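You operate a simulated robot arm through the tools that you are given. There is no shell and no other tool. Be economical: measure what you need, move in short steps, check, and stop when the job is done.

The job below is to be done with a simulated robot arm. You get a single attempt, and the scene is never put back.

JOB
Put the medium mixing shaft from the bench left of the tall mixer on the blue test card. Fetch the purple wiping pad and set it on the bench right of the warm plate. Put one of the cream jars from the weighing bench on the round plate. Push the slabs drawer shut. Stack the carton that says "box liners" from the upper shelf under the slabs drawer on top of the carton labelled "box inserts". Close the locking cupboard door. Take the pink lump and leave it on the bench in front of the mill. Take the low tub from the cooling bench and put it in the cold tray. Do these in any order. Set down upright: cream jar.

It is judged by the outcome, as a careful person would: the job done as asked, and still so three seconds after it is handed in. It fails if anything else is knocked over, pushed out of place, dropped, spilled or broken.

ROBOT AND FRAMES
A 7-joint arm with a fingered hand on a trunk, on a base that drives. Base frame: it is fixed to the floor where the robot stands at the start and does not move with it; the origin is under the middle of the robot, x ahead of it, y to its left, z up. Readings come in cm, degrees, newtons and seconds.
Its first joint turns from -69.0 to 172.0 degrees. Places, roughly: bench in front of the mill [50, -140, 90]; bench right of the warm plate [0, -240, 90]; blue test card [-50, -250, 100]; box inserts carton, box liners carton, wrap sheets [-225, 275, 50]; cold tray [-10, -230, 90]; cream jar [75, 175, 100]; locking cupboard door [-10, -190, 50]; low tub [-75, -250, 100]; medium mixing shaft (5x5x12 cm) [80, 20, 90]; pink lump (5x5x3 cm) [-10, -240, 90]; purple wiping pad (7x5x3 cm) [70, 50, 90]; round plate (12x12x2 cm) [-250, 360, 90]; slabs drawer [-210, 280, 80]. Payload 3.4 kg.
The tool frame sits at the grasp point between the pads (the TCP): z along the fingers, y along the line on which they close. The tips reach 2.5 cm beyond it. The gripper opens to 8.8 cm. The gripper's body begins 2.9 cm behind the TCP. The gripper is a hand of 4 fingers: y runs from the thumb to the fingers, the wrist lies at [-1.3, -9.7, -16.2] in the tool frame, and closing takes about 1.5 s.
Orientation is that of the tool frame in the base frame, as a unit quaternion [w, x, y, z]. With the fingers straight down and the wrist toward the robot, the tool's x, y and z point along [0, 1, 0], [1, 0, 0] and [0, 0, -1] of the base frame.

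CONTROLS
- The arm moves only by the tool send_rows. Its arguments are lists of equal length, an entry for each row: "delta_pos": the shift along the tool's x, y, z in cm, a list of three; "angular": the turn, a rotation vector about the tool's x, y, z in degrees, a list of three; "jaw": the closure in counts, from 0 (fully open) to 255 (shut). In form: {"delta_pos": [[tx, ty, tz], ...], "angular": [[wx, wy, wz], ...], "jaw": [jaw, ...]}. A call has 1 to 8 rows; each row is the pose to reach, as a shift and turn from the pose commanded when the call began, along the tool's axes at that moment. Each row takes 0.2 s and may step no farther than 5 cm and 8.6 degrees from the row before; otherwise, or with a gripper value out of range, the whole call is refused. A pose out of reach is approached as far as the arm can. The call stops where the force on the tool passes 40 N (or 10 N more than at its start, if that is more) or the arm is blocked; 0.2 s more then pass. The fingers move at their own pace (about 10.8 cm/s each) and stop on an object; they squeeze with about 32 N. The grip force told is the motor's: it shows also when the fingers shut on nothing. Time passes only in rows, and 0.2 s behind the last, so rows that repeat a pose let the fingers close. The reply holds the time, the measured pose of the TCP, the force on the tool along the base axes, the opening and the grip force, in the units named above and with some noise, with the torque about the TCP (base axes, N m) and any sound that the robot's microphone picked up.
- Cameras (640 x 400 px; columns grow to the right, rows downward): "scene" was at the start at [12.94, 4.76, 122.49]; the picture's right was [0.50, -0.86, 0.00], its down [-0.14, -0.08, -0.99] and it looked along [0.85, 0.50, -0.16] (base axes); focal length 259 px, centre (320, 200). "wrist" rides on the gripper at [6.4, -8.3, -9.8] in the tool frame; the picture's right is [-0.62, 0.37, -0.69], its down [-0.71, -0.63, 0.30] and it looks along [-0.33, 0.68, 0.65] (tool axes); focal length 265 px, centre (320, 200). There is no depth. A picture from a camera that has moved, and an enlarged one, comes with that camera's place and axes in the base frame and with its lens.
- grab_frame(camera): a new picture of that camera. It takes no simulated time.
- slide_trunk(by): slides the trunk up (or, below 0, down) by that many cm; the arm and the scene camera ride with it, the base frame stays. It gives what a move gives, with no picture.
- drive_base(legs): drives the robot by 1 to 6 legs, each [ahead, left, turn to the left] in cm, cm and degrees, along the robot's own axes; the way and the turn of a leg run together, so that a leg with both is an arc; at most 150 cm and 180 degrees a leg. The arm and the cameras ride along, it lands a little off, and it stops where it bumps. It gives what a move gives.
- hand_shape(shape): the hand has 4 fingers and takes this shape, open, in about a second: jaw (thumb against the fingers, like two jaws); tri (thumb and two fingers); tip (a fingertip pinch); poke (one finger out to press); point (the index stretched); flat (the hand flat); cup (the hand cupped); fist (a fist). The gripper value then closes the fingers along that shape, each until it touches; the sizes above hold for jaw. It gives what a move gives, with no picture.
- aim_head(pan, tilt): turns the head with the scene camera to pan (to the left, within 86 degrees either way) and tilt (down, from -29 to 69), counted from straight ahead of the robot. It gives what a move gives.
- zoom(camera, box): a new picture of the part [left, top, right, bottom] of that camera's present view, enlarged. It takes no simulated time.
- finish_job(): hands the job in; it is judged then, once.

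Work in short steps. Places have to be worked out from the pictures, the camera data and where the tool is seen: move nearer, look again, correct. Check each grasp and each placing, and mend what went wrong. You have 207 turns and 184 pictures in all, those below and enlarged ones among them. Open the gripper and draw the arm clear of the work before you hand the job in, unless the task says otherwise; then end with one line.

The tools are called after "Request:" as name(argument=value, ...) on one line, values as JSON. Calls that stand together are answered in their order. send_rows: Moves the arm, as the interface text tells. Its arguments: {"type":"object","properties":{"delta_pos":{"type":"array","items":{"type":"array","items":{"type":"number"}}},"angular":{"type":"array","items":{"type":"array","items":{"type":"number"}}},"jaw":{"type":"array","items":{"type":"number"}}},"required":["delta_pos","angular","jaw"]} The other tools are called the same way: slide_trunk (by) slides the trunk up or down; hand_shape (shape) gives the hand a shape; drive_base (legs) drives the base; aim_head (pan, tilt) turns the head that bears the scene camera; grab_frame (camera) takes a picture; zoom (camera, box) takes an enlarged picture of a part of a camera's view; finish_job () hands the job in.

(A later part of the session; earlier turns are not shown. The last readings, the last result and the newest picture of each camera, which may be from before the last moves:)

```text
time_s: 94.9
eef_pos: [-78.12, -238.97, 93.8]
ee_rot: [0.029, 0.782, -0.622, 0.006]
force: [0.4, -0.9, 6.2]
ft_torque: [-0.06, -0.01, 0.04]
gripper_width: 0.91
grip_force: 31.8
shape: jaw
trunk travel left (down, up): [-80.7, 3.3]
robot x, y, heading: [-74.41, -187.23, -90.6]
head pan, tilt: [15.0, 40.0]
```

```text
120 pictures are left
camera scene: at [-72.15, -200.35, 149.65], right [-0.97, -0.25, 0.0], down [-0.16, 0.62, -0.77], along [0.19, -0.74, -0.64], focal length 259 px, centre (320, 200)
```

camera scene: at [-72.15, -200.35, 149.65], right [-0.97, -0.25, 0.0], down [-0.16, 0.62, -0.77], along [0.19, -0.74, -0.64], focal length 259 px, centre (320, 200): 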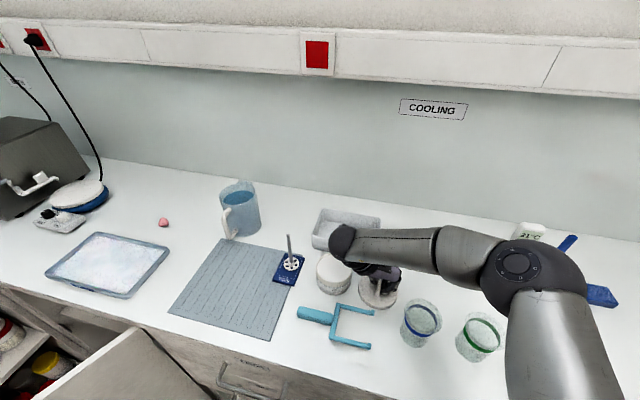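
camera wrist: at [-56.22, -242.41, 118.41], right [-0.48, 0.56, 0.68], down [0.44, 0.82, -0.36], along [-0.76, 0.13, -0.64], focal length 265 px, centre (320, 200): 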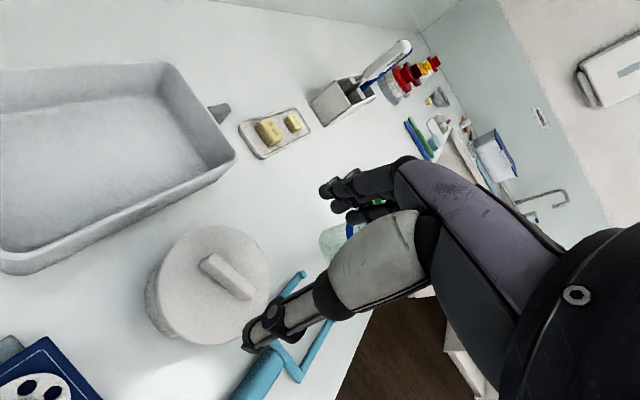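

The lid rests on the bench. I release it, rise and go over the open tub.

Request:
send_rows(delta_pos=[[0, 0, -0.1], [0, 0, -0.1], [0, 0, -0.1], [0, 0, -3], [0, 0, -7], [0, 0, -11], [0.7, -4, -14], [1.7, -8, -14]], angular=[[0, 0, 0], [0, 0, 0], [0, 0, 0], [0, 0, 0], [0, 0, 0], [0, 0, 0], [0, 0, 0], [0, 0, 0]], jaw=[180, 80, 0, 0, 0, 0, 0, 0])

Request:
zoom(camera="scene", box=[290, 210, 430, 320])

Request:
grab_frame(camera="wrist")

```text
refused: row 7 steps farther than a row can; nothing moved
```

```text
3.64 times, centred on (360, 265) of scene
camera zoom: at [-72.15, -200.35, 149.65], right [-0.97, -0.25, 0.0], down [-0.16, 0.62, -0.77], along [0.19, -0.74, -0.64], focal length 941 px, centre (174, -36)
```

zoom: 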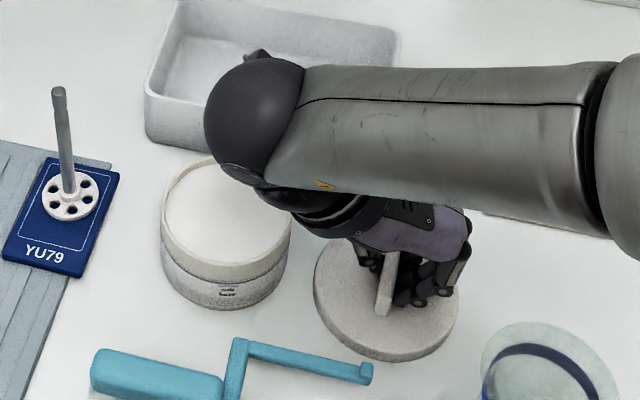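

```text
118 pictures are left
camera wrist: at [-68.28, -242.9, 103.49], right [-0.48, 0.56, 0.68], down [0.44, 0.82, -0.36], along [-0.76, 0.13, -0.64], focal length 265 px, centre (320, 200)
```

wrist: 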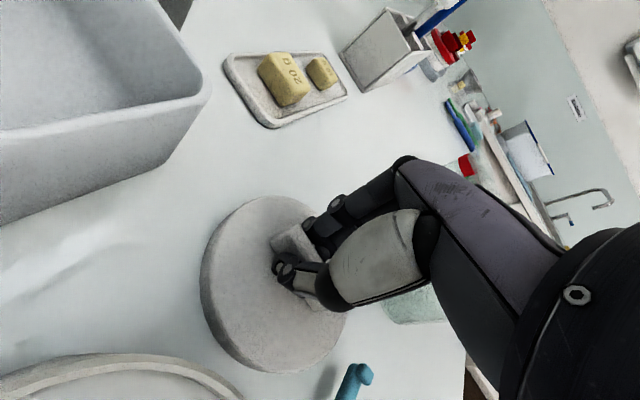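

The rim is about 9.0 cm, centred at (-66.3, -237.8). I release the lid and rise, in allowed steps.

Request:
send_rows(delta_pos=[[0, 0, -0.1], [0, 0, -0.1], [0, 0, -0.1], [0, 0, -3], [0, 0, -7], [0, 0, -11], [0.7, -4, -13], [1.7, -8, -14]], angular=[[0, 0, 0], [0, 0, 0], [0, 0, 0], [0, 0, 0], [0, 0, 0], [0, 0, 0], [0, 0, 0], [0, 0, 0]], jaw=[180, 80, 0, 0, 0, 0, 0, 0])

Request:
grab_frame(camera="wrist")

```text
time_s: 96.7
eef_pos: [-69.57, -238.46, 107.21]
ee_rot: [0.028, 0.782, -0.623, 0.004]
force: [-0.4, -0.1, 0.7]
ft_torque: [-0.02, -0.02, 0.0]
gripper_width: 8.76
grip_force: 0.1
shape: jaw
trunk travel left (down, up): [-80.7, 3.3]
robot x, y, heading: [-74.53, -187.16, -90.6]
head pan, tilt: [15.0, 40.0]
```

```text
117 pictures are left
camera wrist: at [-59.69, -242.43, 116.89], right [-0.48, 0.55, 0.68], down [0.44, 0.82, -0.36], along [-0.76, 0.13, -0.64], focal length 265 px, centre (320, 200)
```

wrist: 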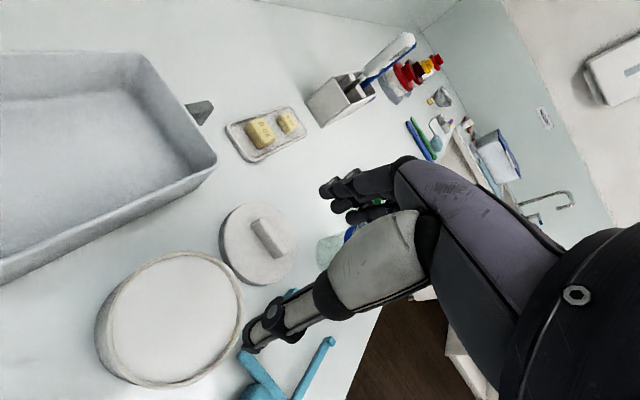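

To keep the wrist away from the standing shaft when going low, I turn the hand back (wrist toward the robot) before gripping the tub body.

Request:
send_rows(delta_pos=[[0, 0, -0.5], [0, 0, -1], [0, 0, -1], [0, 0, -1], [0, 0, -1], [0, 0, -1], [0, 0, -1], [0, 0, -1]], angular=[[0, 0, -8.5], [0, 0, -17], [0, 0, -25.5], [0, 0, -34], [0, 0, -42.5], [0, 0, -51], [0, 0, -59.5], [0, 0, -68]], jaw=[0, 0, 0, 0, 0, 0, 0, 0])

Request:
grab_frame(camera="wrist")

Request:
grab_frame(camera="scene")

```text
time_s: 98.5
eef_pos: [-69.72, -238.16, 108.51]
ee_rot: [0.026, 0.997, -0.077, -0.013]
force: [-0.4, 0.4, -0.2]
ft_torque: [0.02, 0.01, 0.01]
gripper_width: 8.79
grip_force: 0.1
shape: jaw
trunk travel left (down, up): [-80.7, 3.3]
robot x, y, heading: [-74.2, -187.4, -90.5]
head pan, tilt: [15.0, 40.0]
```

```text
116 pictures are left
camera wrist: at [-61.67, -230.43, 117.56], right [-0.65, -0.23, 0.72], down [-0.62, 0.72, -0.32], along [-0.44, -0.66, -0.61], focal length 265 px, centre (320, 200)
```

wrist: 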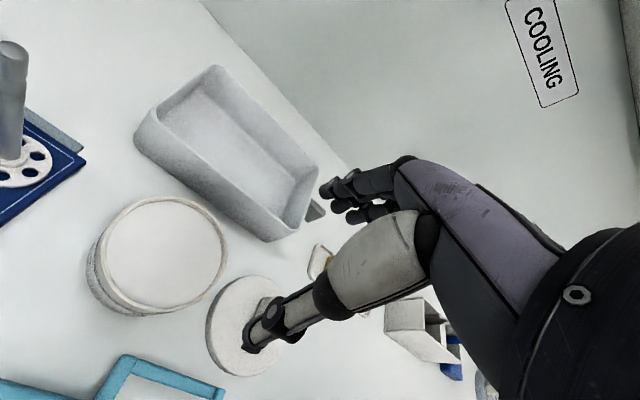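

```text
115 pictures are left
camera scene: at [-72.25, -200.46, 149.62], right [-0.97, -0.25, 0.0], down [-0.16, 0.62, -0.77], along [0.19, -0.74, -0.64], focal length 259 px, centre (320, 200)
```

scene: 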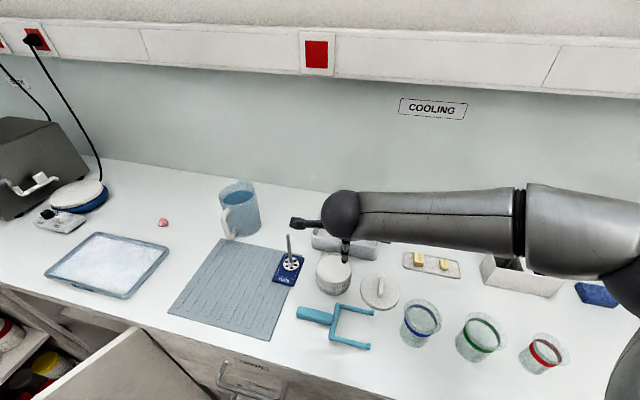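

The tub centre is (-65.9, -238.3). I move over it to z≈99 and level the hand, then check alignment.

Request:
send_rows(delta_pos=[[2, -0.3, 0], [4.1, -0.7, 1], [4.1, -0.7, 5], [4.1, -0.7, 8.5], [4.1, -0.7, 9.5]], angular=[[1.5, 0, 0], [3, 0, 0], [3, 0, 0], [3, 0, 0], [3, 0, 0]], jaw=[0, 0, 0, 0, 0])

Request:
grab_frame(camera="wrist")

Request:
zoom(camera="scene", box=[270, 200, 410, 320])

```text
time_s: 99.7
eef_pos: [-65.58, -238.51, 98.83]
ee_rot: [0.0, 0.997, -0.079, -0.01]
force: [0.1, -0.7, 0.7]
ft_torque: [-0.01, 0.0, -0.01]
gripper_width: 8.78
grip_force: 0.0
shape: jaw
trunk travel left (down, up): [-80.7, 3.3]
robot x, y, heading: [-74.11, -187.12, -90.5]
head pan, tilt: [15.0, 40.0]
```

```text
114 pictures are left
camera wrist: at [-57.77, -231.34, 108.35], right [-0.66, -0.27, 0.71], down [-0.61, 0.74, -0.29], along [-0.44, -0.62, -0.65], focal length 265 px, centre (320, 200)
```

wrist: 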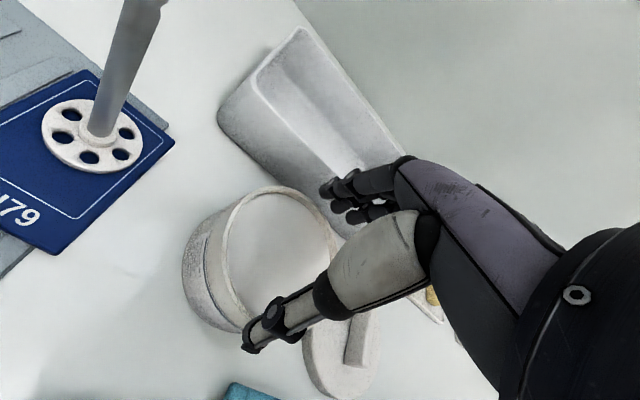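

```text
3.33 times, centred on (340, 260) of scene
camera zoom: at [-72.19, -200.47, 149.62], right [-0.97, -0.25, 0.0], down [-0.16, 0.62, -0.77], along [0.19, -0.74, -0.64], focal length 862 px, centre (253, 0)
```

zoom: 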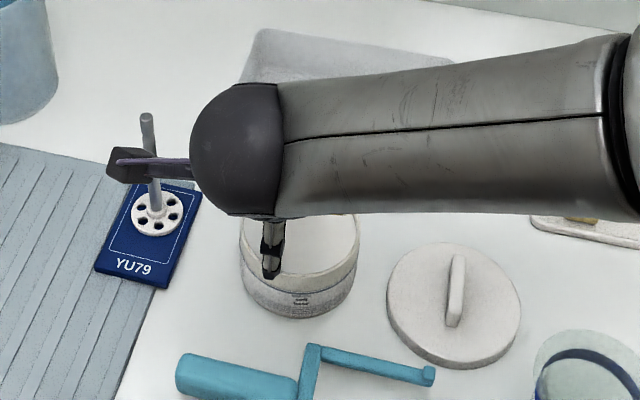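

The hand nearly spans the tub; I shift 0.5 cm toward +y and go down in small steps watching the force.

Request:
send_rows(delta_pos=[[0, -0.5, 0], [0, -0.5, 0.5], [0, -0.5, 1.0], [0, -0.5, 1.5]], angular=[[0, 0, 0], [0, 0, 0], [0, 0, 0], [0, 0, 0]], jaw=[0, 0, 0, 0])

Request:
send_rows(delta_pos=[[0, 0, 0.2], [0, 0, 0.4], [0, 0, 0.6], [0, 0, 0.8]], angular=[[0, 0, 0], [0, 0, 0], [0, 0, 0], [0, 0, 0]], jaw=[0, 0, 0, 0])

Request:
zoom(camera="wrist", box=[160, 140, 440, 380])

Request:
zoom(camera="scene", box=[300, 230, 390, 310])

```text
time_s: 100.7
eef_pos: [-65.51, -237.76, 97.67]
ee_rot: [0.004, 0.997, -0.079, -0.008]
force: [0.7, 2.0, 23.1]
ft_torque: [-1.15, 0.35, 0.01]
gripper_width: 8.68
grip_force: 0.0
shape: jaw
trunk travel left (down, up): [-80.7, 3.3]
robot x, y, heading: [-74.1, -187.15, -90.6]
head pan, tilt: [15.0, 40.0]
```

```text
time_s: 101.7
eef_pos: [-65.76, -237.97, 97.06]
ee_rot: [0.007, 0.997, -0.079, -0.008]
force: [-2.9, -5.4, 37.9]
ft_torque: [-2.32, 0.75, -0.03]
gripper_width: 8.77
grip_force: 0.0
shape: jaw
trunk travel left (down, up): [-80.7, 3.3]
robot x, y, heading: [-73.9, -187.36, -90.4]
head pan, tilt: [15.0, 40.0]
```

```text
1.67 times, centred on (300, 260) of wrist
camera zoom: at [-57.9, -230.65, 106.47], right [-0.66, -0.26, 0.71], down [-0.61, 0.73, -0.3], along [-0.44, -0.63, -0.64], focal length 442 px, centre (353, 100)
```

zoom: 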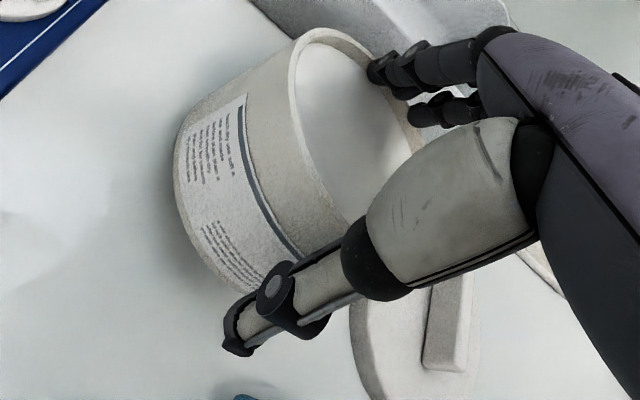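

```text
5.00 times, centred on (345, 270) of scene
camera zoom: at [-72.34, -199.91, 149.69], right [-0.97, -0.25, 0.0], down [-0.16, 0.62, -0.77], along [0.19, -0.74, -0.64], focal length 1294 px, centre (195, -150)
```

zoom: 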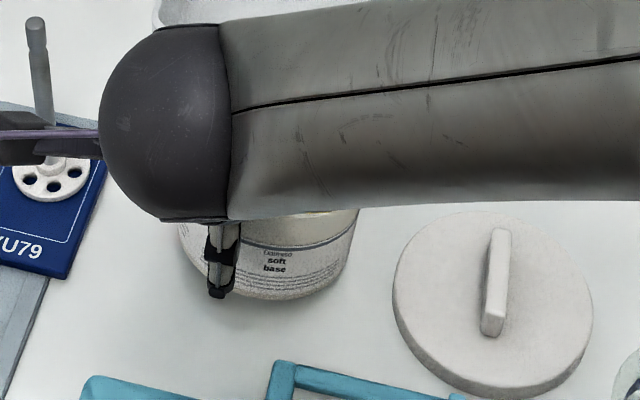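

Torque shows the fingers resting on the back rim while the thumb is outside in front. I back up a little, shift 0.4 cm in -y and 0.8 in -x, and try down again.

Request:
send_rows(delta_pos=[[0, 0, -1], [0, 0, -2], [-0.4, 0.3, -2], [-0.8, 0.6, -2], [-0.8, 0.6, -1], [-0.8, 0.6, -0.5]], angular=[[0, 0, 0], [0, 0, 0], [0, 0, 0], [0, 0, 0], [0, 0, 0], [0, 0, 0]], jaw=[0, 0, 0, 0, 0, 0])

Request:
send_rows(delta_pos=[[0, 0, 0.3], [0, 0, 0.6], [0, 0, 0.9]], angular=[[0, 0, 0], [0, 0, 0], [0, 0, 0]], jaw=[0, 0, 0])

Request:
zoom(camera="wrist", box=[160, 140, 440, 380])

```text
time_s: 103.1
eef_pos: [-66.6, -238.45, 97.23]
ee_rot: [0.0, 0.997, -0.08, -0.01]
force: [-0.3, -0.6, 2.7]
ft_torque: [0.07, -0.03, -0.03]
gripper_width: 8.78
grip_force: 0.1
shape: jaw
trunk travel left (down, up): [-80.7, 3.3]
robot x, y, heading: [-74.24, -187.11, -90.7]
head pan, tilt: [15.0, 40.0]
```

```text
time_s: 103.9
eef_pos: [-66.48, -238.45, 96.33]
ee_rot: [0.001, 0.997, -0.079, -0.009]
force: [0.3, -0.1, 12.0]
ft_torque: [-0.24, 0.0, -0.01]
gripper_width: 8.81
grip_force: 0.1
shape: jaw
trunk travel left (down, up): [-80.7, 3.3]
robot x, y, heading: [-73.7, -187.18, -90.2]
head pan, tilt: [15.0, 40.0]
```

```text
1.67 times, centred on (300, 260) of wrist
camera zoom: at [-58.68, -231.22, 105.89], right [-0.66, -0.27, 0.71], down [-0.61, 0.73, -0.29], along [-0.44, -0.62, -0.64], focal length 442 px, centre (353, 100)
```

zoom: 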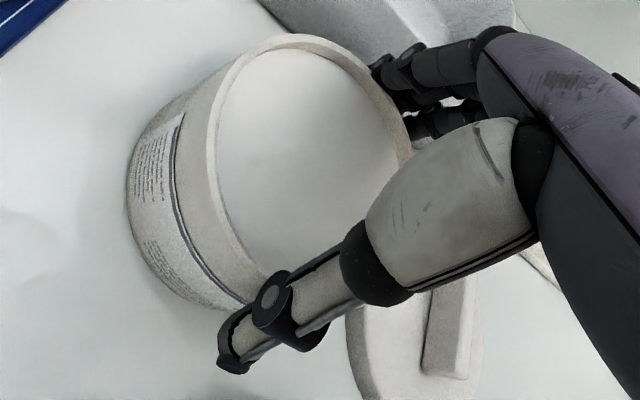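

Now thumb and fingers straddle the rim with slight rubbing. I continue down gently.

Request:
send_rows(delta_pos=[[0, 0, 0.3], [0, 0, 0.6], [0, 0, 0.9]], angular=[[0, 0, 0], [0, 0, 0], [0, 0, 0]], jaw=[0, 0, 0])

Request:
send_rows(delta_pos=[[0, 0, 0.3], [0, 0, 0.6], [0, 0, 0.9]], angular=[[0, 0, 0], [0, 0, 0], [0, 0, 0]], jaw=[0, 0, 0])

Request:
zoom(camera="wrist", box=[160, 140, 440, 380])

```text
time_s: 104.7
eef_pos: [-66.59, -238.35, 95.53]
ee_rot: [0.003, 0.997, -0.079, -0.008]
force: [0.1, -1.4, 23.8]
ft_torque: [-0.34, -0.07, -0.1]
gripper_width: 8.81
grip_force: 0.1
shape: jaw
trunk travel left (down, up): [-80.7, 3.3]
robot x, y, heading: [-74.0, -187.39, -90.8]
head pan, tilt: [15.0, 40.0]
```

```text
time_s: 105.5
eef_pos: [-66.7, -238.27, 94.92]
ee_rot: [0.004, 0.997, -0.079, -0.008]
force: [1.3, -2.6, 40.0]
ft_torque: [-0.55, -0.13, -0.13]
gripper_width: 8.81
grip_force: 0.2
shape: jaw
trunk travel left (down, up): [-80.7, 3.3]
robot x, y, heading: [-74.16, -187.09, -90.8]
head pan, tilt: [15.0, 40.0]
```

```text
1.67 times, centred on (300, 260) of wrist
camera zoom: at [-58.73, -230.99, 104.39], right [-0.66, -0.26, 0.71], down [-0.61, 0.73, -0.3], along [-0.44, -0.63, -0.64], focal length 442 px, centre (353, 100)
```

zoom: 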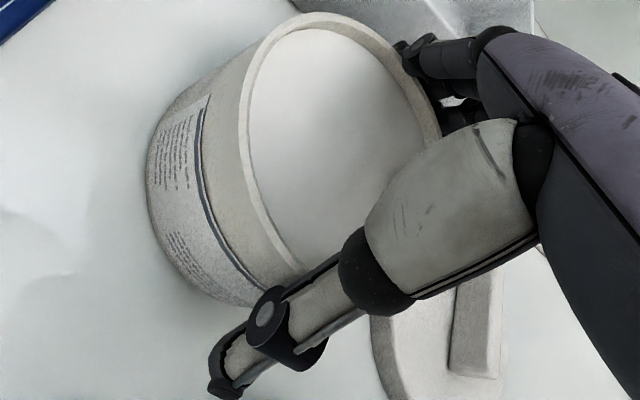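

The hand is wedged around the body, tips ~2.5 cm below the rim. I close to squeeze.

Request:
send_rows(delta_pos=[[0, 0, -0.2], [0, 0, -0.3], [0, 0, -0.3], [0, 0, -0.3], [0, 0, -0.3], [0, 0, -0.3]], angular=[[0, 0, 0], [0, 0, 0], [0, 0, 0], [0, 0, 0], [0, 0, 0], [0, 0, 0]], jaw=[60, 120, 200, 255, 255, 255])

Request:
send_rows(delta_pos=[[0, 0, -0.3], [0, 0, -0.6], [0, 0, -0.9], [0, 0, -1.2], [0, 0, -1.6], [0, 0, -2]], angular=[[0, 0, 0], [0, 0, 0], [0, 0, 0], [0, 0, 0], [0, 0, 0], [0, 0, 0]], jaw=[255, 255, 255, 255, 255, 255])

Request:
grab_frame(camera="wrist")

Request:
zoom(camera="scene", box=[270, 200, 410, 320])

```text
time_s: 106.9
eef_pos: [-66.6, -238.1, 95.02]
ee_rot: [0.003, 0.997, -0.078, -0.009]
force: [0.5, 4.7, 33.0]
ft_torque: [-0.2, -0.09, -0.02]
gripper_width: 7.31
grip_force: 32.4
shape: jaw
trunk travel left (down, up): [-80.7, 3.3]
robot x, y, heading: [-74.26, -187.58, -90.6]
head pan, tilt: [15.0, 40.0]
```

```text
time_s: 108.3
eef_pos: [-66.56, -238.37, 96.52]
ee_rot: [-0.001, 0.997, -0.079, -0.011]
force: [0.1, -0.1, -2.2]
ft_torque: [-0.01, -0.01, 0.0]
gripper_width: 7.33
grip_force: 32.2
shape: jaw
trunk travel left (down, up): [-80.7, 3.3]
robot x, y, heading: [-74.24, -186.88, -90.3]
head pan, tilt: [15.0, 40.0]
```

```text
108 pictures are left
camera wrist: at [-58.71, -231.29, 106.17], right [-0.66, -0.27, 0.71], down [-0.61, 0.74, -0.29], along [-0.44, -0.62, -0.65], focal length 265 px, centre (320, 200)
```

wrist: 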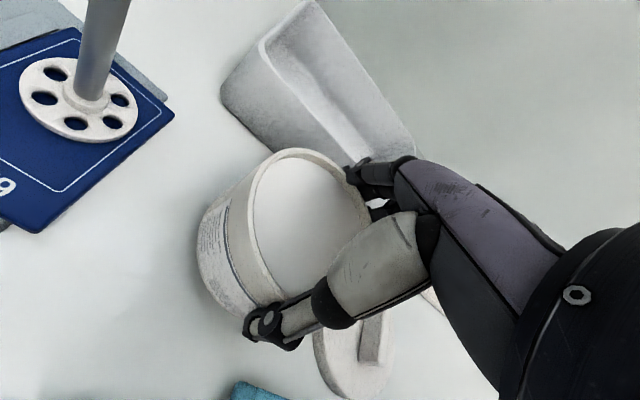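

```text
3.33 times, centred on (340, 260) of scene
camera zoom: at [-72.17, -200.54, 149.61], right [-0.97, -0.25, 0.0], down [-0.16, 0.62, -0.77], along [0.19, -0.74, -0.64], focal length 862 px, centre (253, 0)
```

zoom: 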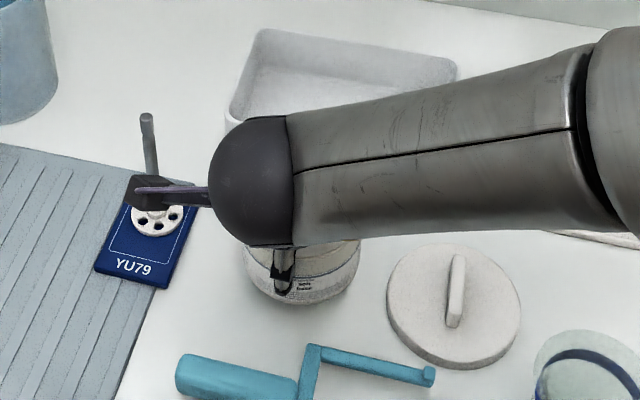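

The tub is lifted (≈2.2 N). I raise it well above the shaft and strafe left toward the cold tray, staying clear of the open door.

Request:
send_rows(delta_pos=[[0, 0, -2], [0, 0, -4], [0, 0, -6.5], [0, 0, -9], [0, 0, -12], [0, 0, -15], [0, 0, -17]], angular=[[0, 0, 0], [0, 0, 0], [0, 0, 0], [0, 0, 0], [0, 0, 0], [0, 0, 0], [0, 0, 0]], jaw=[255, 255, 255, 255, 255, 255, 255])

Request:
drive_base(legs=[[0, 25, 0]])

Request:
aim_head(pan=40, tilt=40)

Request:
grab_frame(camera="scene")

```text
time_s: 109.9
eef_pos: [-66.14, -238.57, 113.67]
ee_rot: [0.0, 0.997, -0.08, -0.011]
force: [0.3, 0.9, -2.6]
ft_torque: [0.01, -0.02, 0.02]
gripper_width: 7.33
grip_force: 32.0
shape: jaw
trunk travel left (down, up): [-80.7, 3.3]
robot x, y, heading: [-73.72, -187.12, -90.6]
head pan, tilt: [15.0, 40.0]
```

```text
time_s: 111.7
eef_pos: [-41.15, -239.02, 113.65]
ee_rot: [-0.001, 0.997, -0.081, -0.011]
force: [0.8, 0.5, -2.0]
ft_torque: [0.0, 0.01, -0.03]
gripper_width: 7.34
grip_force: 31.4
shape: jaw
trunk travel left (down, up): [-80.7, 3.3]
robot x, y, heading: [-48.86, -187.84, -90.6]
head pan, tilt: [15.0, 40.0]
```

```text
time_s: 112.6
eef_pos: [-41.18, -238.93, 113.6]
ee_rot: [0.0, 0.997, -0.081, -0.009]
force: [-0.2, 0.9, -2.5]
ft_torque: [0.0, 0.02, -0.04]
gripper_width: 7.33
grip_force: 32.4
shape: jaw
trunk travel left (down, up): [-80.7, 3.3]
robot x, y, heading: [-48.81, -187.79, -90.6]
head pan, tilt: [40.0, 40.0]
```

```text
106 pictures are left
camera scene: at [-43.76, -199.19, 149.62], right [-0.78, -0.63, 0.0], down [-0.41, 0.5, -0.77], along [0.48, -0.59, -0.64], focal length 259 px, centre (320, 200)
```

scene: 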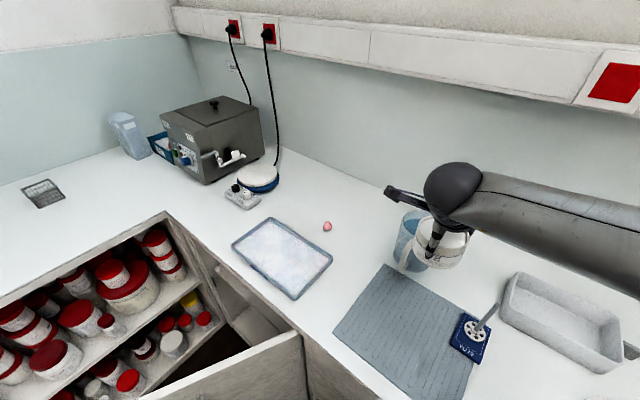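

Tray centre is about (-5.5, -228). I swing the tub over its right half at (-8, -228), turning the hand along with the arm.

Request:
send_rows(delta_pos=[[3.85, -2, 0], [7.7, -4, 0], [11.5, -6, 0], [15.4, -8, 0], [19.2, -10, 0], [23.1, -12, 0], [27, -14, 0], [30.8, -16.1, 0]], angular=[[0, 0, -4], [0, 0, -8], [0, 0, -12], [0, 0, -17], [0, 0, -21], [0, 0, -25], [0, 0, -30], [0, 0, -34]], jaw=[255, 255, 255, 255, 255, 255, 255, 255])

Request:
grab_frame(camera="scene")

Request:
grab_frame(camera="wrist")

```text
time_s: 114.4
eef_pos: [-18.31, -228.96, 114.93]
ee_rot: [-0.002, 0.977, 0.214, -0.009]
force: [0.2, 0.0, -2.1]
ft_torque: [-0.02, 0.03, -0.01]
gripper_width: 7.29
grip_force: 32.1
shape: jaw
out of reach, approached as far as the arm can: row 6, 7, 8
trunk travel left (down, up): [-80.7, 3.3]
robot x, y, heading: [-49.07, -187.65, -90.8]
head pan, tilt: [40.0, 40.0]
```

```text
105 pictures are left
camera scene: at [-43.75, -198.95, 149.64], right [-0.77, -0.63, 0.0], down [-0.41, 0.5, -0.77], along [0.48, -0.59, -0.64], focal length 259 px, centre (320, 200)
```

scene: 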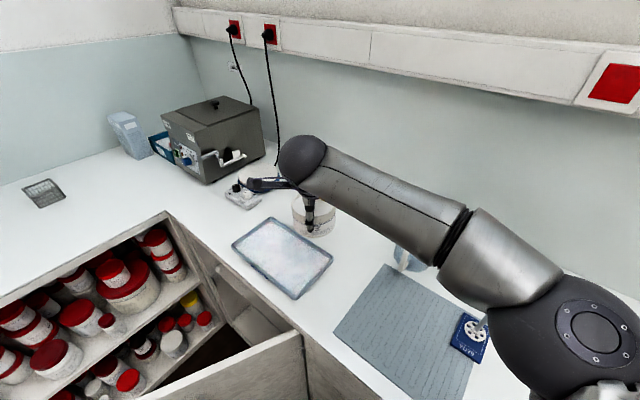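

```text
104 pictures are left
camera wrist: at [-15.79, -218.82, 124.61], right [-0.39, -0.6, 0.7], down [-0.92, 0.27, -0.29], along [-0.02, -0.76, -0.65], focal length 265 px, centre (320, 200)
```

wrist: 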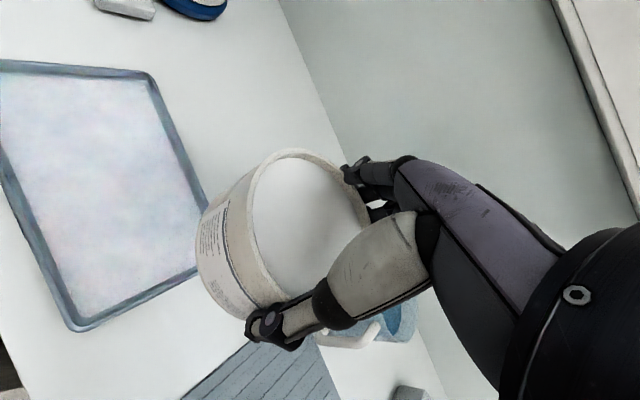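

I strafe the base 9 cm left so the tub comes over the tray, then lower.

Request:
drive_base(legs=[[0, 9, 0]])

Request:
send_rows(delta_pos=[[0, 0, 4], [0, 0, 8], [0, 0, 11], [0, 0, 13]], angular=[[0, 0, 0], [0, 0, 0], [0, 0, 0], [0, 0, 0]], jaw=[255, 255, 255, 255])

Request:
grab_frame(camera="scene")

Request:
grab_frame(camera="wrist")

```text
time_s: 115.5
eef_pos: [-9.04, -229.24, 114.84]
ee_rot: [-0.003, 0.976, 0.215, -0.009]
force: [0.2, -0.1, -1.8]
ft_torque: [-0.02, -0.02, 0.0]
gripper_width: 7.29
grip_force: 31.3
shape: jaw
trunk travel left (down, up): [-80.7, 3.3]
robot x, y, heading: [-40.21, -187.88, -90.7]
head pan, tilt: [40.0, 40.0]
```

```text
time_s: 116.5
eef_pos: [-9.5, -229.14, 101.73]
ee_rot: [-0.004, 0.976, 0.216, -0.009]
force: [0.2, 0.8, -2.1]
ft_torque: [0.02, 0.04, -0.01]
gripper_width: 7.28
grip_force: 32.1
shape: jaw
trunk travel left (down, up): [-80.7, 3.3]
robot x, y, heading: [-40.13, -187.77, -90.6]
head pan, tilt: [40.0, 40.0]
```

```text
103 pictures are left
camera scene: at [-34.58, -199.3, 149.61], right [-0.77, -0.63, 0.0], down [-0.41, 0.5, -0.77], along [0.49, -0.59, -0.64], focal length 259 px, centre (320, 200)
```

scene: 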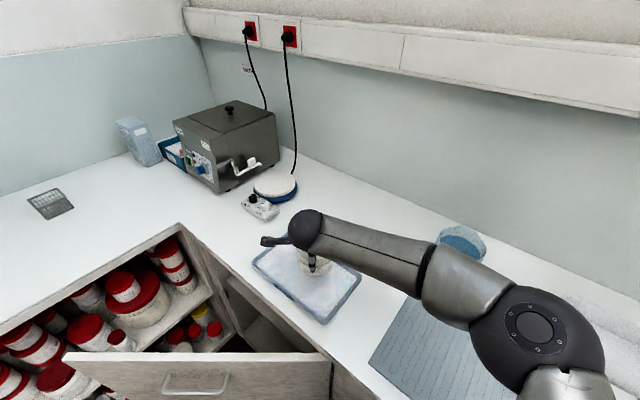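

```text
102 pictures are left
camera wrist: at [-6.87, -219.09, 111.47], right [-0.39, -0.6, 0.7], down [-0.92, 0.27, -0.29], along [-0.02, -0.75, -0.66], focal length 265 px, centre (320, 200)
```

wrist: 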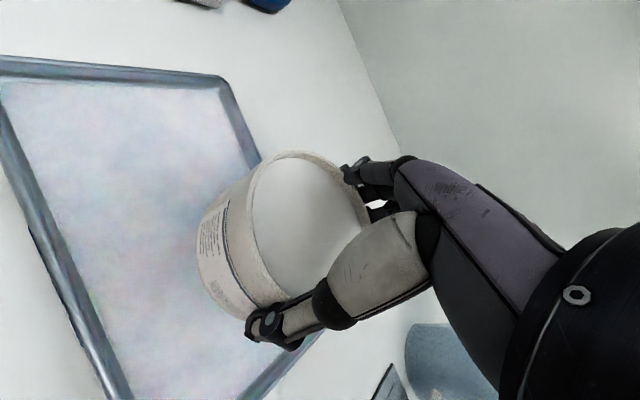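

The tub hangs inside the tray outline. I lower it until it touches.

Request:
send_rows(delta_pos=[[0.5, 0, 2], [1, 0, 4], [1, 0, 4.6], [1, 0, 5.2], [1, 0, 5.6]], angular=[[0, 0, 0], [0, 0, 0], [0, 0, 0], [0, 0, 0], [0, 0, 0]], jaw=[255, 255, 255, 255, 255])

Request:
zoom(camera="scene", box=[230, 200, 390, 330])

```text
time_s: 117.7
eef_pos: [-8.43, -228.78, 96.33]
ee_rot: [-0.002, 0.976, 0.216, -0.009]
force: [0.4, -1.5, 1.7]
ft_torque: [-0.22, -0.19, -0.07]
gripper_width: 7.29
grip_force: 31.3
shape: jaw
trunk travel left (down, up): [-80.7, 3.3]
robot x, y, heading: [-39.91, -188.04, -90.5]
head pan, tilt: [40.0, 40.0]
```

```text
3.08 times, centred on (310, 265) of scene
camera zoom: at [-34.68, -199.2, 149.63], right [-0.77, -0.63, 0.0], down [-0.41, 0.5, -0.77], along [0.49, -0.59, -0.64], focal length 796 px, centre (351, 0)
```

zoom: 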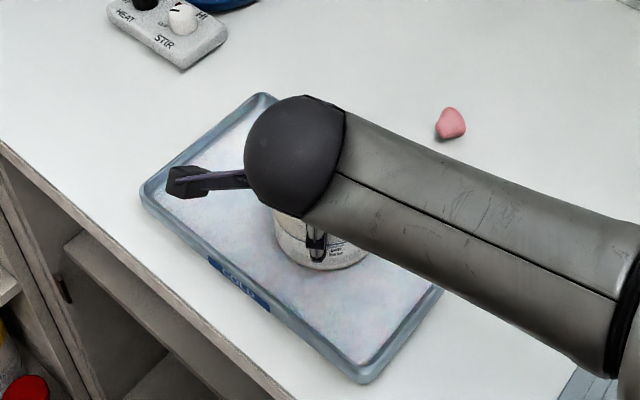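

It is touching down. I release and withdraw slowly upward.

Request:
send_rows(delta_pos=[[0, 0, 0.2], [0, 0, 0.2], [0, 0, 0.2], [0, 0, 0.2], [0, 0, -0.5], [0, 0, -1.2], [0, 0, -2], [0, 0, -3]], angular=[[0, 0, 0], [0, 0, 0], [0, 0, 0], [0, 0, 0], [0, 0, 0], [0, 0, 0], [0, 0, 0], [0, 0, 0]], jaw=[180, 100, 0, 0, 0, 0, 0, 0])

Request:
zoom(camera="wrist", box=[120, 100, 440, 380])

```text
time_s: 119.5
eef_pos: [-8.62, -228.73, 99.38]
ee_rot: [-0.004, 0.976, 0.216, -0.01]
force: [-0.2, 0.2, 1.6]
ft_torque: [-0.01, 0.01, -0.01]
gripper_width: 8.8
grip_force: 0.1
shape: jaw
trunk travel left (down, up): [-80.7, 3.3]
robot x, y, heading: [-39.91, -187.99, -90.7]
head pan, tilt: [40.0, 40.0]
```

```text
1.43 times, centred on (280, 240) of wrist
camera zoom: at [-6.01, -218.47, 108.94], right [-0.39, -0.6, 0.7], down [-0.92, 0.27, -0.29], along [-0.02, -0.76, -0.66], focal length 379 px, centre (377, 143)
```

zoom: 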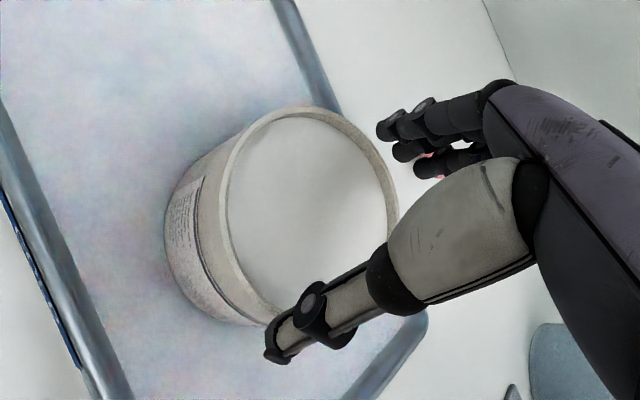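

The tub stands in the cold tray. Now I fetch its lid: raise the hand, strafe back right and turn the hand for the lid's bar.

Request:
send_rows(delta_pos=[[0, 0, -4], [0, 0, -8], [0, 0, -12], [0, 0, -14]], angular=[[0, 0, 0], [0, 0, 0], [0, 0, 0], [0, 0, 0]], jaw=[0, 0, 0, 0])

Request:
drive_base(legs=[[0, -36, 0]])

Request:
send_rows(delta_pos=[[-2, 1, 0], [-4, 2, 0], [-6, 3, 0], [-8, 4, 0], [-10, 5, 0], [-12, 6, 0], [-14, 7, 0], [-16, 8, 0]], angular=[[0, 0, 8.5], [0, 0, 17], [0, 0, 25.5], [0, 0, 34], [0, 0, 42.5], [0, 0, 51], [0, 0, 59.5], [0, 0, 68]], jaw=[0, 0, 0, 0, 0, 0, 0, 0])

```text
time_s: 120.5
eef_pos: [-8.43, -228.76, 113.22]
ee_rot: [-0.004, 0.976, 0.215, -0.01]
force: [-0.8, -0.4, 0.4]
ft_torque: [0.01, 0.0, -0.01]
gripper_width: 8.79
grip_force: 0.1
shape: jaw
trunk travel left (down, up): [-80.7, 3.3]
robot x, y, heading: [-39.97, -187.95, -90.6]
head pan, tilt: [40.0, 40.0]
```

```text
time_s: 122.8
eef_pos: [-44.7, -228.47, 113.25]
ee_rot: [-0.003, 0.977, 0.213, -0.01]
force: [0.6, -0.4, 0.9]
ft_torque: [-0.01, -0.02, -0.03]
gripper_width: 8.8
grip_force: 0.1
shape: jaw
trunk travel left (down, up): [-80.7, 3.3]
robot x, y, heading: [-75.84, -187.44, -91.0]
head pan, tilt: [40.0, 40.0]
```

```text
time_s: 124.6
eef_pos: [-59.94, -242.52, 114.06]
ee_rot: [0.004, 0.942, -0.335, -0.009]
force: [0.2, 0.5, -1.1]
ft_torque: [0.0, 0.03, 0.0]
gripper_width: 8.76
grip_force: 0.1
shape: jaw
out of reach, approached as far as the arm can: row 3, 4, 5, 6, 7, 8
trunk travel left (down, up): [-80.7, 3.3]
robot x, y, heading: [-75.83, -187.2, -91.0]
head pan, tilt: [40.0, 40.0]
```

I continue to above the lid at about (-78, -239).

Request:
send_rows(delta_pos=[[-4, 2.2, 1], [-8, 4.4, 2], [-12, 6.6, 4], [-16.3, 8.8, 5], [-16.3, 8.8, 8]], angular=[[0, 0, 8], [0, 0, 16], [0, 0, 24], [0, 0, 32], [0, 0, 38]], jaw=[0, 0, 0, 0, 0])

Request:
aim_head(pan=5, tilt=45)

Request:
grab_frame(camera="scene")

Request:
grab_frame(camera="wrist")

```text
time_s: 125.8
eef_pos: [-78.28, -239.04, 106.56]
ee_rot: [0.006, 0.781, -0.624, -0.009]
force: [-0.2, 0.1, -0.1]
ft_torque: [-0.02, -0.01, 0.02]
gripper_width: 8.8
grip_force: 0.0
shape: jaw
trunk travel left (down, up): [-80.7, 3.3]
robot x, y, heading: [-75.96, -186.87, -90.7]
head pan, tilt: [40.0, 40.0]
```

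```text
time_s: 126.8
eef_pos: [-78.39, -239.08, 106.53]
ee_rot: [0.005, 0.783, -0.623, -0.008]
force: [-0.2, 0.2, 0.6]
ft_torque: [0.0, 0.01, -0.01]
gripper_width: 8.79
grip_force: 0.0
shape: jaw
trunk travel left (down, up): [-80.7, 3.3]
robot x, y, heading: [-76.17, -187.46, -90.9]
head pan, tilt: [5.0, 45.0]
```

```text
99 pictures are left
camera scene: at [-75.48, -200.3, 148.9], right [-1.0, -0.07, 0.0], down [-0.05, 0.71, -0.71], along [0.05, -0.71, -0.71], focal length 259 px, centre (320, 200)
```

scene: 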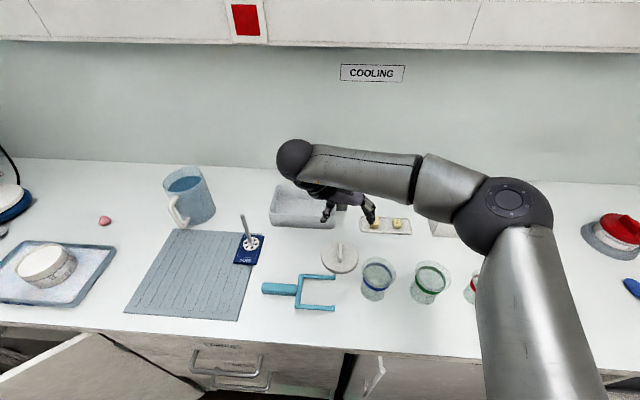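

```text
98 pictures are left
camera wrist: at [-68.61, -243.48, 116.11], right [-0.49, 0.52, 0.7], down [0.45, 0.84, -0.31], along [-0.75, 0.16, -0.64], focal length 265 px, centre (320, 200)
```

wrist: 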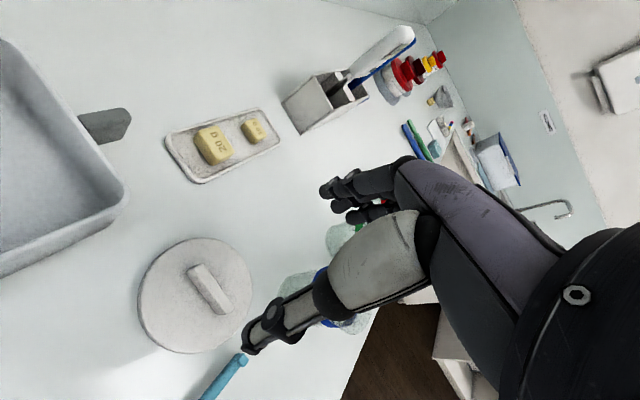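

The hand is over the lid as released. I descend to z≈93.7 and close on the bar, then lift.

Request:
send_rows(delta_pos=[[0, -0.3, 4.5], [0, -0.3, 8.5], [0, -0.3, 11.5], [0, -0.3, 12.6], [0, -0.3, 12.8]], angular=[[0, 0, 0], [0, 0, 0], [0, 0, 0], [0, 0, 0], [0, 0, 0]], jaw=[0, 0, 0, 0, 0])

Request:
send_rows(delta_pos=[[0, 0, 0], [0, 0, 0], [0, 0, 0], [0, 0, 0], [0, 0, 0], [0, 0, 0], [0, 0, 0], [0, 0, 0]], angular=[[0, 0, 0], [0, 0, 0], [0, 0, 0], [0, 0, 0], [0, 0, 0], [0, 0, 0], [0, 0, 0], [0, 0, 0]], jaw=[40, 80, 120, 160, 200, 255, 255, 255])

Request:
send_rows(delta_pos=[[0, 0, -2], [0, 0, -6], [0, 0, -10], [0, 0, -14], [0, 0, -18]], angular=[[0, 0, 0], [0, 0, 0], [0, 0, 0], [0, 0, 0], [0, 0, 0]], jaw=[255, 255, 255, 255, 255])

Request:
grab_frame(camera="wrist")

```text
time_s: 128.0
eef_pos: [-78.58, -238.94, 93.78]
ee_rot: [0.005, 0.782, -0.624, -0.008]
force: [0.9, 0.5, -0.1]
ft_torque: [0.01, -0.03, -0.01]
gripper_width: 8.75
grip_force: 0.1
shape: jaw
trunk travel left (down, up): [-80.7, 3.3]
robot x, y, heading: [-75.69, -186.97, -90.9]
head pan, tilt: [5.0, 45.0]
```

```text
time_s: 129.8
eef_pos: [-78.58, -238.9, 93.76]
ee_rot: [0.006, 0.782, -0.623, -0.007]
force: [-1.9, 0.6, 9.5]
ft_torque: [-0.03, -0.09, -0.04]
gripper_width: 1.77
grip_force: 32.3
shape: jaw
trunk travel left (down, up): [-80.7, 3.3]
robot x, y, heading: [-76.43, -187.51, -90.8]
head pan, tilt: [5.0, 45.0]
```

```text
time_s: 131.0
eef_pos: [-78.06, -238.95, 111.77]
ee_rot: [0.005, 0.783, -0.622, -0.008]
force: [1.1, 0.3, -0.4]
ft_torque: [0.01, -0.02, -0.02]
gripper_width: 1.71
grip_force: 32.1
shape: jaw
trunk travel left (down, up): [-80.7, 3.3]
robot x, y, heading: [-76.12, -187.06, -91.0]
head pan, tilt: [5.0, 45.0]
```

```text
97 pictures are left
camera wrist: at [-68.21, -243.4, 121.3], right [-0.48, 0.52, 0.7], down [0.45, 0.84, -0.31], along [-0.75, 0.16, -0.64], focal length 265 px, centre (320, 200)
```

wrist: 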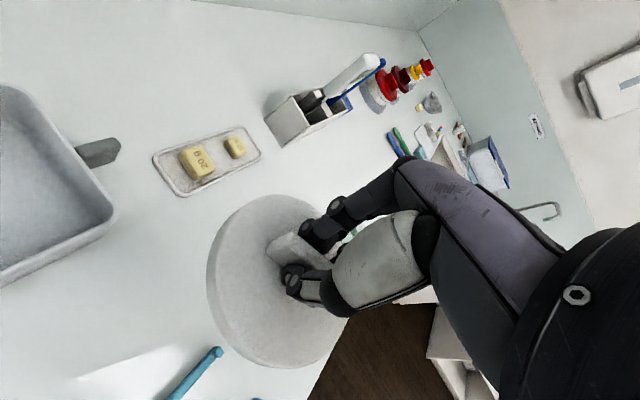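

The lid is held. I strafe left and swing it over the tub, turning the hand back.

Request:
drive_base(legs=[[0, 36, 0]])

Request:
send_rows(delta_pos=[[-0.3, -4.3, 0], [-0.6, -8.6, 0], [-0.9, -13, 0], [-1.2, -17.3, 0], [-1.5, -21.6, 0], [-1.8, -26, 0], [-2.1, -30.3, 0], [-2.5, -34.8, 0]], angular=[[0, 0, -8.5], [0, 0, -17], [0, 0, -25.5], [0, 0, -34], [0, 0, -42.5], [0, 0, -51], [0, 0, -59.5], [0, 0, -68]], jaw=[255, 255, 255, 255, 255, 255, 255, 255])

Request:
aim_head(pan=40, tilt=40)

Request:
grab_frame(camera="scene")

```text
time_s: 133.4
eef_pos: [-41.5, -239.73, 111.67]
ee_rot: [0.005, 0.782, -0.623, -0.007]
force: [0.4, -0.2, 0.3]
ft_torque: [-0.05, 0.01, -0.01]
gripper_width: 1.69
grip_force: 32.4
shape: jaw
trunk travel left (down, up): [-80.7, 3.3]
robot x, y, heading: [-39.36, -187.85, -91.0]
head pan, tilt: [5.0, 45.0]
```

```text
time_s: 135.2
eef_pos: [-13.31, -228.4, 111.53]
ee_rot: [0.001, 0.996, -0.088, -0.01]
force: [0.2, 0.4, 1.1]
ft_torque: [-0.04, -0.01, -0.01]
gripper_width: 1.7
grip_force: 32.3
shape: jaw
out of reach, approached as far as the arm can: row 7, 8
trunk travel left (down, up): [-80.7, 3.3]
robot x, y, heading: [-39.59, -187.81, -91.1]
head pan, tilt: [5.0, 45.0]
```

```text
time_s: 136.2
eef_pos: [-13.48, -228.6, 111.55]
ee_rot: [-0.001, 0.996, -0.089, -0.01]
force: [0.2, -0.2, -0.5]
ft_torque: [0.03, 0.01, -0.02]
gripper_width: 1.71
grip_force: 31.8
shape: jaw
trunk travel left (down, up): [-80.7, 3.3]
robot x, y, heading: [-39.54, -187.62, -90.6]
head pan, tilt: [40.0, 40.0]
```

```text
96 pictures are left
camera scene: at [-34.15, -199.35, 149.62], right [-0.78, -0.63, 0.0], down [-0.4, 0.5, -0.77], along [0.48, -0.6, -0.64], focal length 259 px, centre (320, 200)
```

scene: 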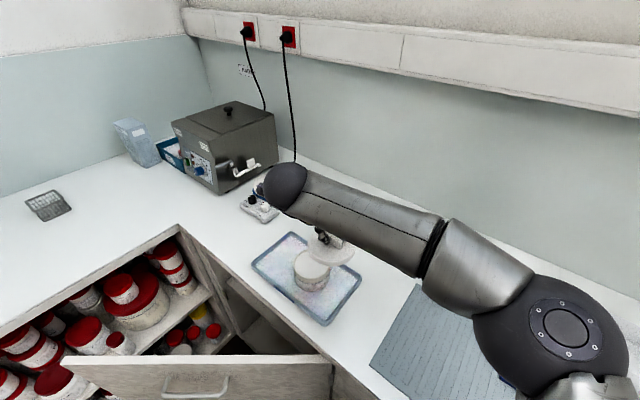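

The lid hangs beside the tub. I bring it over the tub (centre ≈ (-7.8, -229)), turning the hand the remaining angle, and look.

Request:
send_rows(delta_pos=[[1.5, -0.3, 0.5], [3, -0.6, 1], [5, -0.8, 2], [5.2, -0.8, 4], [5.2, -0.8, 6]], angular=[[0, 0, -8], [0, 0, -16], [0, 0, -24], [0, 0, -32], [0, 0, -35]], jaw=[255, 255, 255, 255, 255])

Request:
zoom(camera="scene", box=[230, 190, 390, 330])

Request:
grab_frame(camera="wrist")

```text
time_s: 137.4
eef_pos: [-8.2, -228.85, 105.2]
ee_rot: [-0.004, 0.974, 0.225, -0.008]
force: [-0.1, 0.3, -0.8]
ft_torque: [-0.01, -0.03, 0.02]
gripper_width: 1.69
grip_force: 32.2
shape: jaw
out of reach, approached as far as the arm can: row 2, 3
trunk travel left (down, up): [-80.7, 3.3]
robot x, y, heading: [-39.27, -187.55, -91.0]
head pan, tilt: [40.0, 40.0]
```

```text
2.86 times, centred on (310, 260) of scene
camera zoom: at [-34.21, -199.45, 149.62], right [-0.78, -0.63, 0.0], down [-0.4, 0.5, -0.77], along [0.48, -0.59, -0.64], focal length 739 px, centre (349, 29)
```

zoom: 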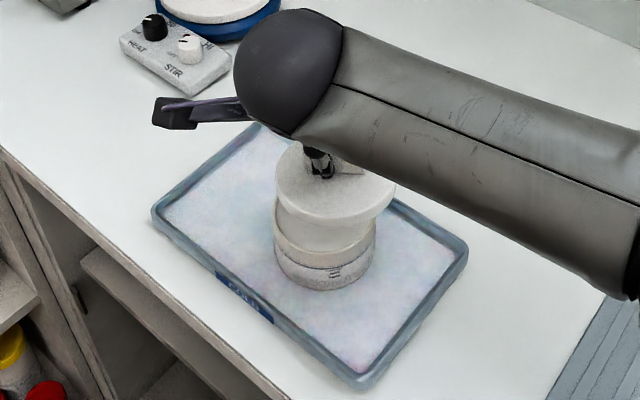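

```text
94 pictures are left
camera wrist: at [-5.85, -218.63, 114.87], right [-0.38, -0.6, 0.7], down [-0.92, 0.25, -0.29], along [0.0, -0.76, -0.66], focal length 265 px, centre (320, 200)
```

wrist: 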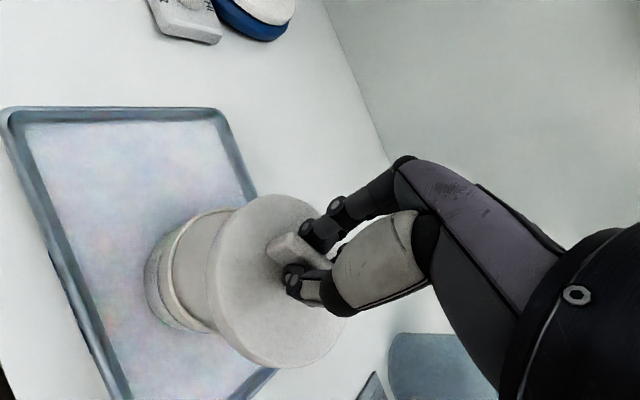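

The lid needs about +0.8 cm in x. I shift and lower to just above the rim.

Request:
send_rows(delta_pos=[[0.4, 0.2, 1], [0.7, 0.35, 2.5], [0.7, 0.35, 3.8]], angular=[[0, 0, 0], [0, 0, 0], [0, 0, 0]], jaw=[255, 255, 255])

Request:
zoom(camera="scene", box=[270, 210, 370, 310])

Request:
zoom(camera="wrist", box=[120, 140, 440, 380])

```text
time_s: 138.2
eef_pos: [-7.72, -229.35, 101.35]
ee_rot: [-0.003, 0.974, 0.225, -0.008]
force: [0.1, -0.1, -0.1]
ft_torque: [0.01, -0.03, 0.05]
gripper_width: 1.7
grip_force: 32.2
shape: jaw
out of reach, approached as far as the arm can: row 3
trunk travel left (down, up): [-80.7, 3.3]
robot x, y, heading: [-39.17, -187.73, -90.8]
head pan, tilt: [40.0, 40.0]
```

```text
4.00 times, centred on (320, 260) of scene
camera zoom: at [-34.14, -199.36, 149.62], right [-0.78, -0.63, 0.0], down [-0.41, 0.5, -0.77], along [0.48, -0.59, -0.64], focal length 1035 px, centre (320, -40)
```

zoom: 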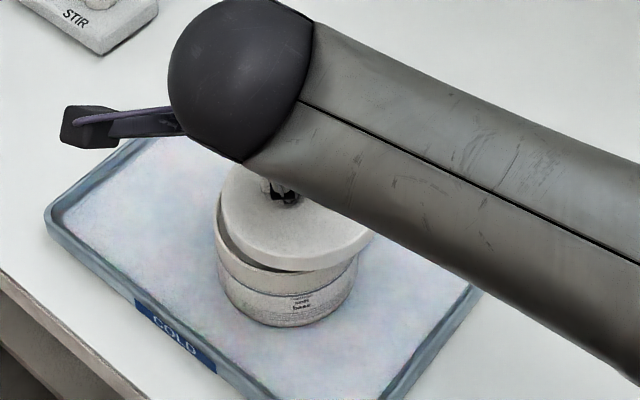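

```text
1.67 times, centred on (280, 260) of wrist
camera zoom: at [-5.35, -218.97, 110.98], right [-0.38, -0.6, 0.7], down [-0.92, 0.25, -0.29], along [-0.01, -0.76, -0.65], focal length 442 px, centre (387, 100)
```

zoom: 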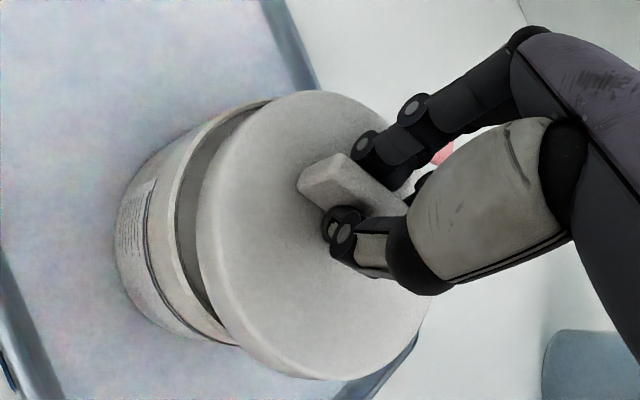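

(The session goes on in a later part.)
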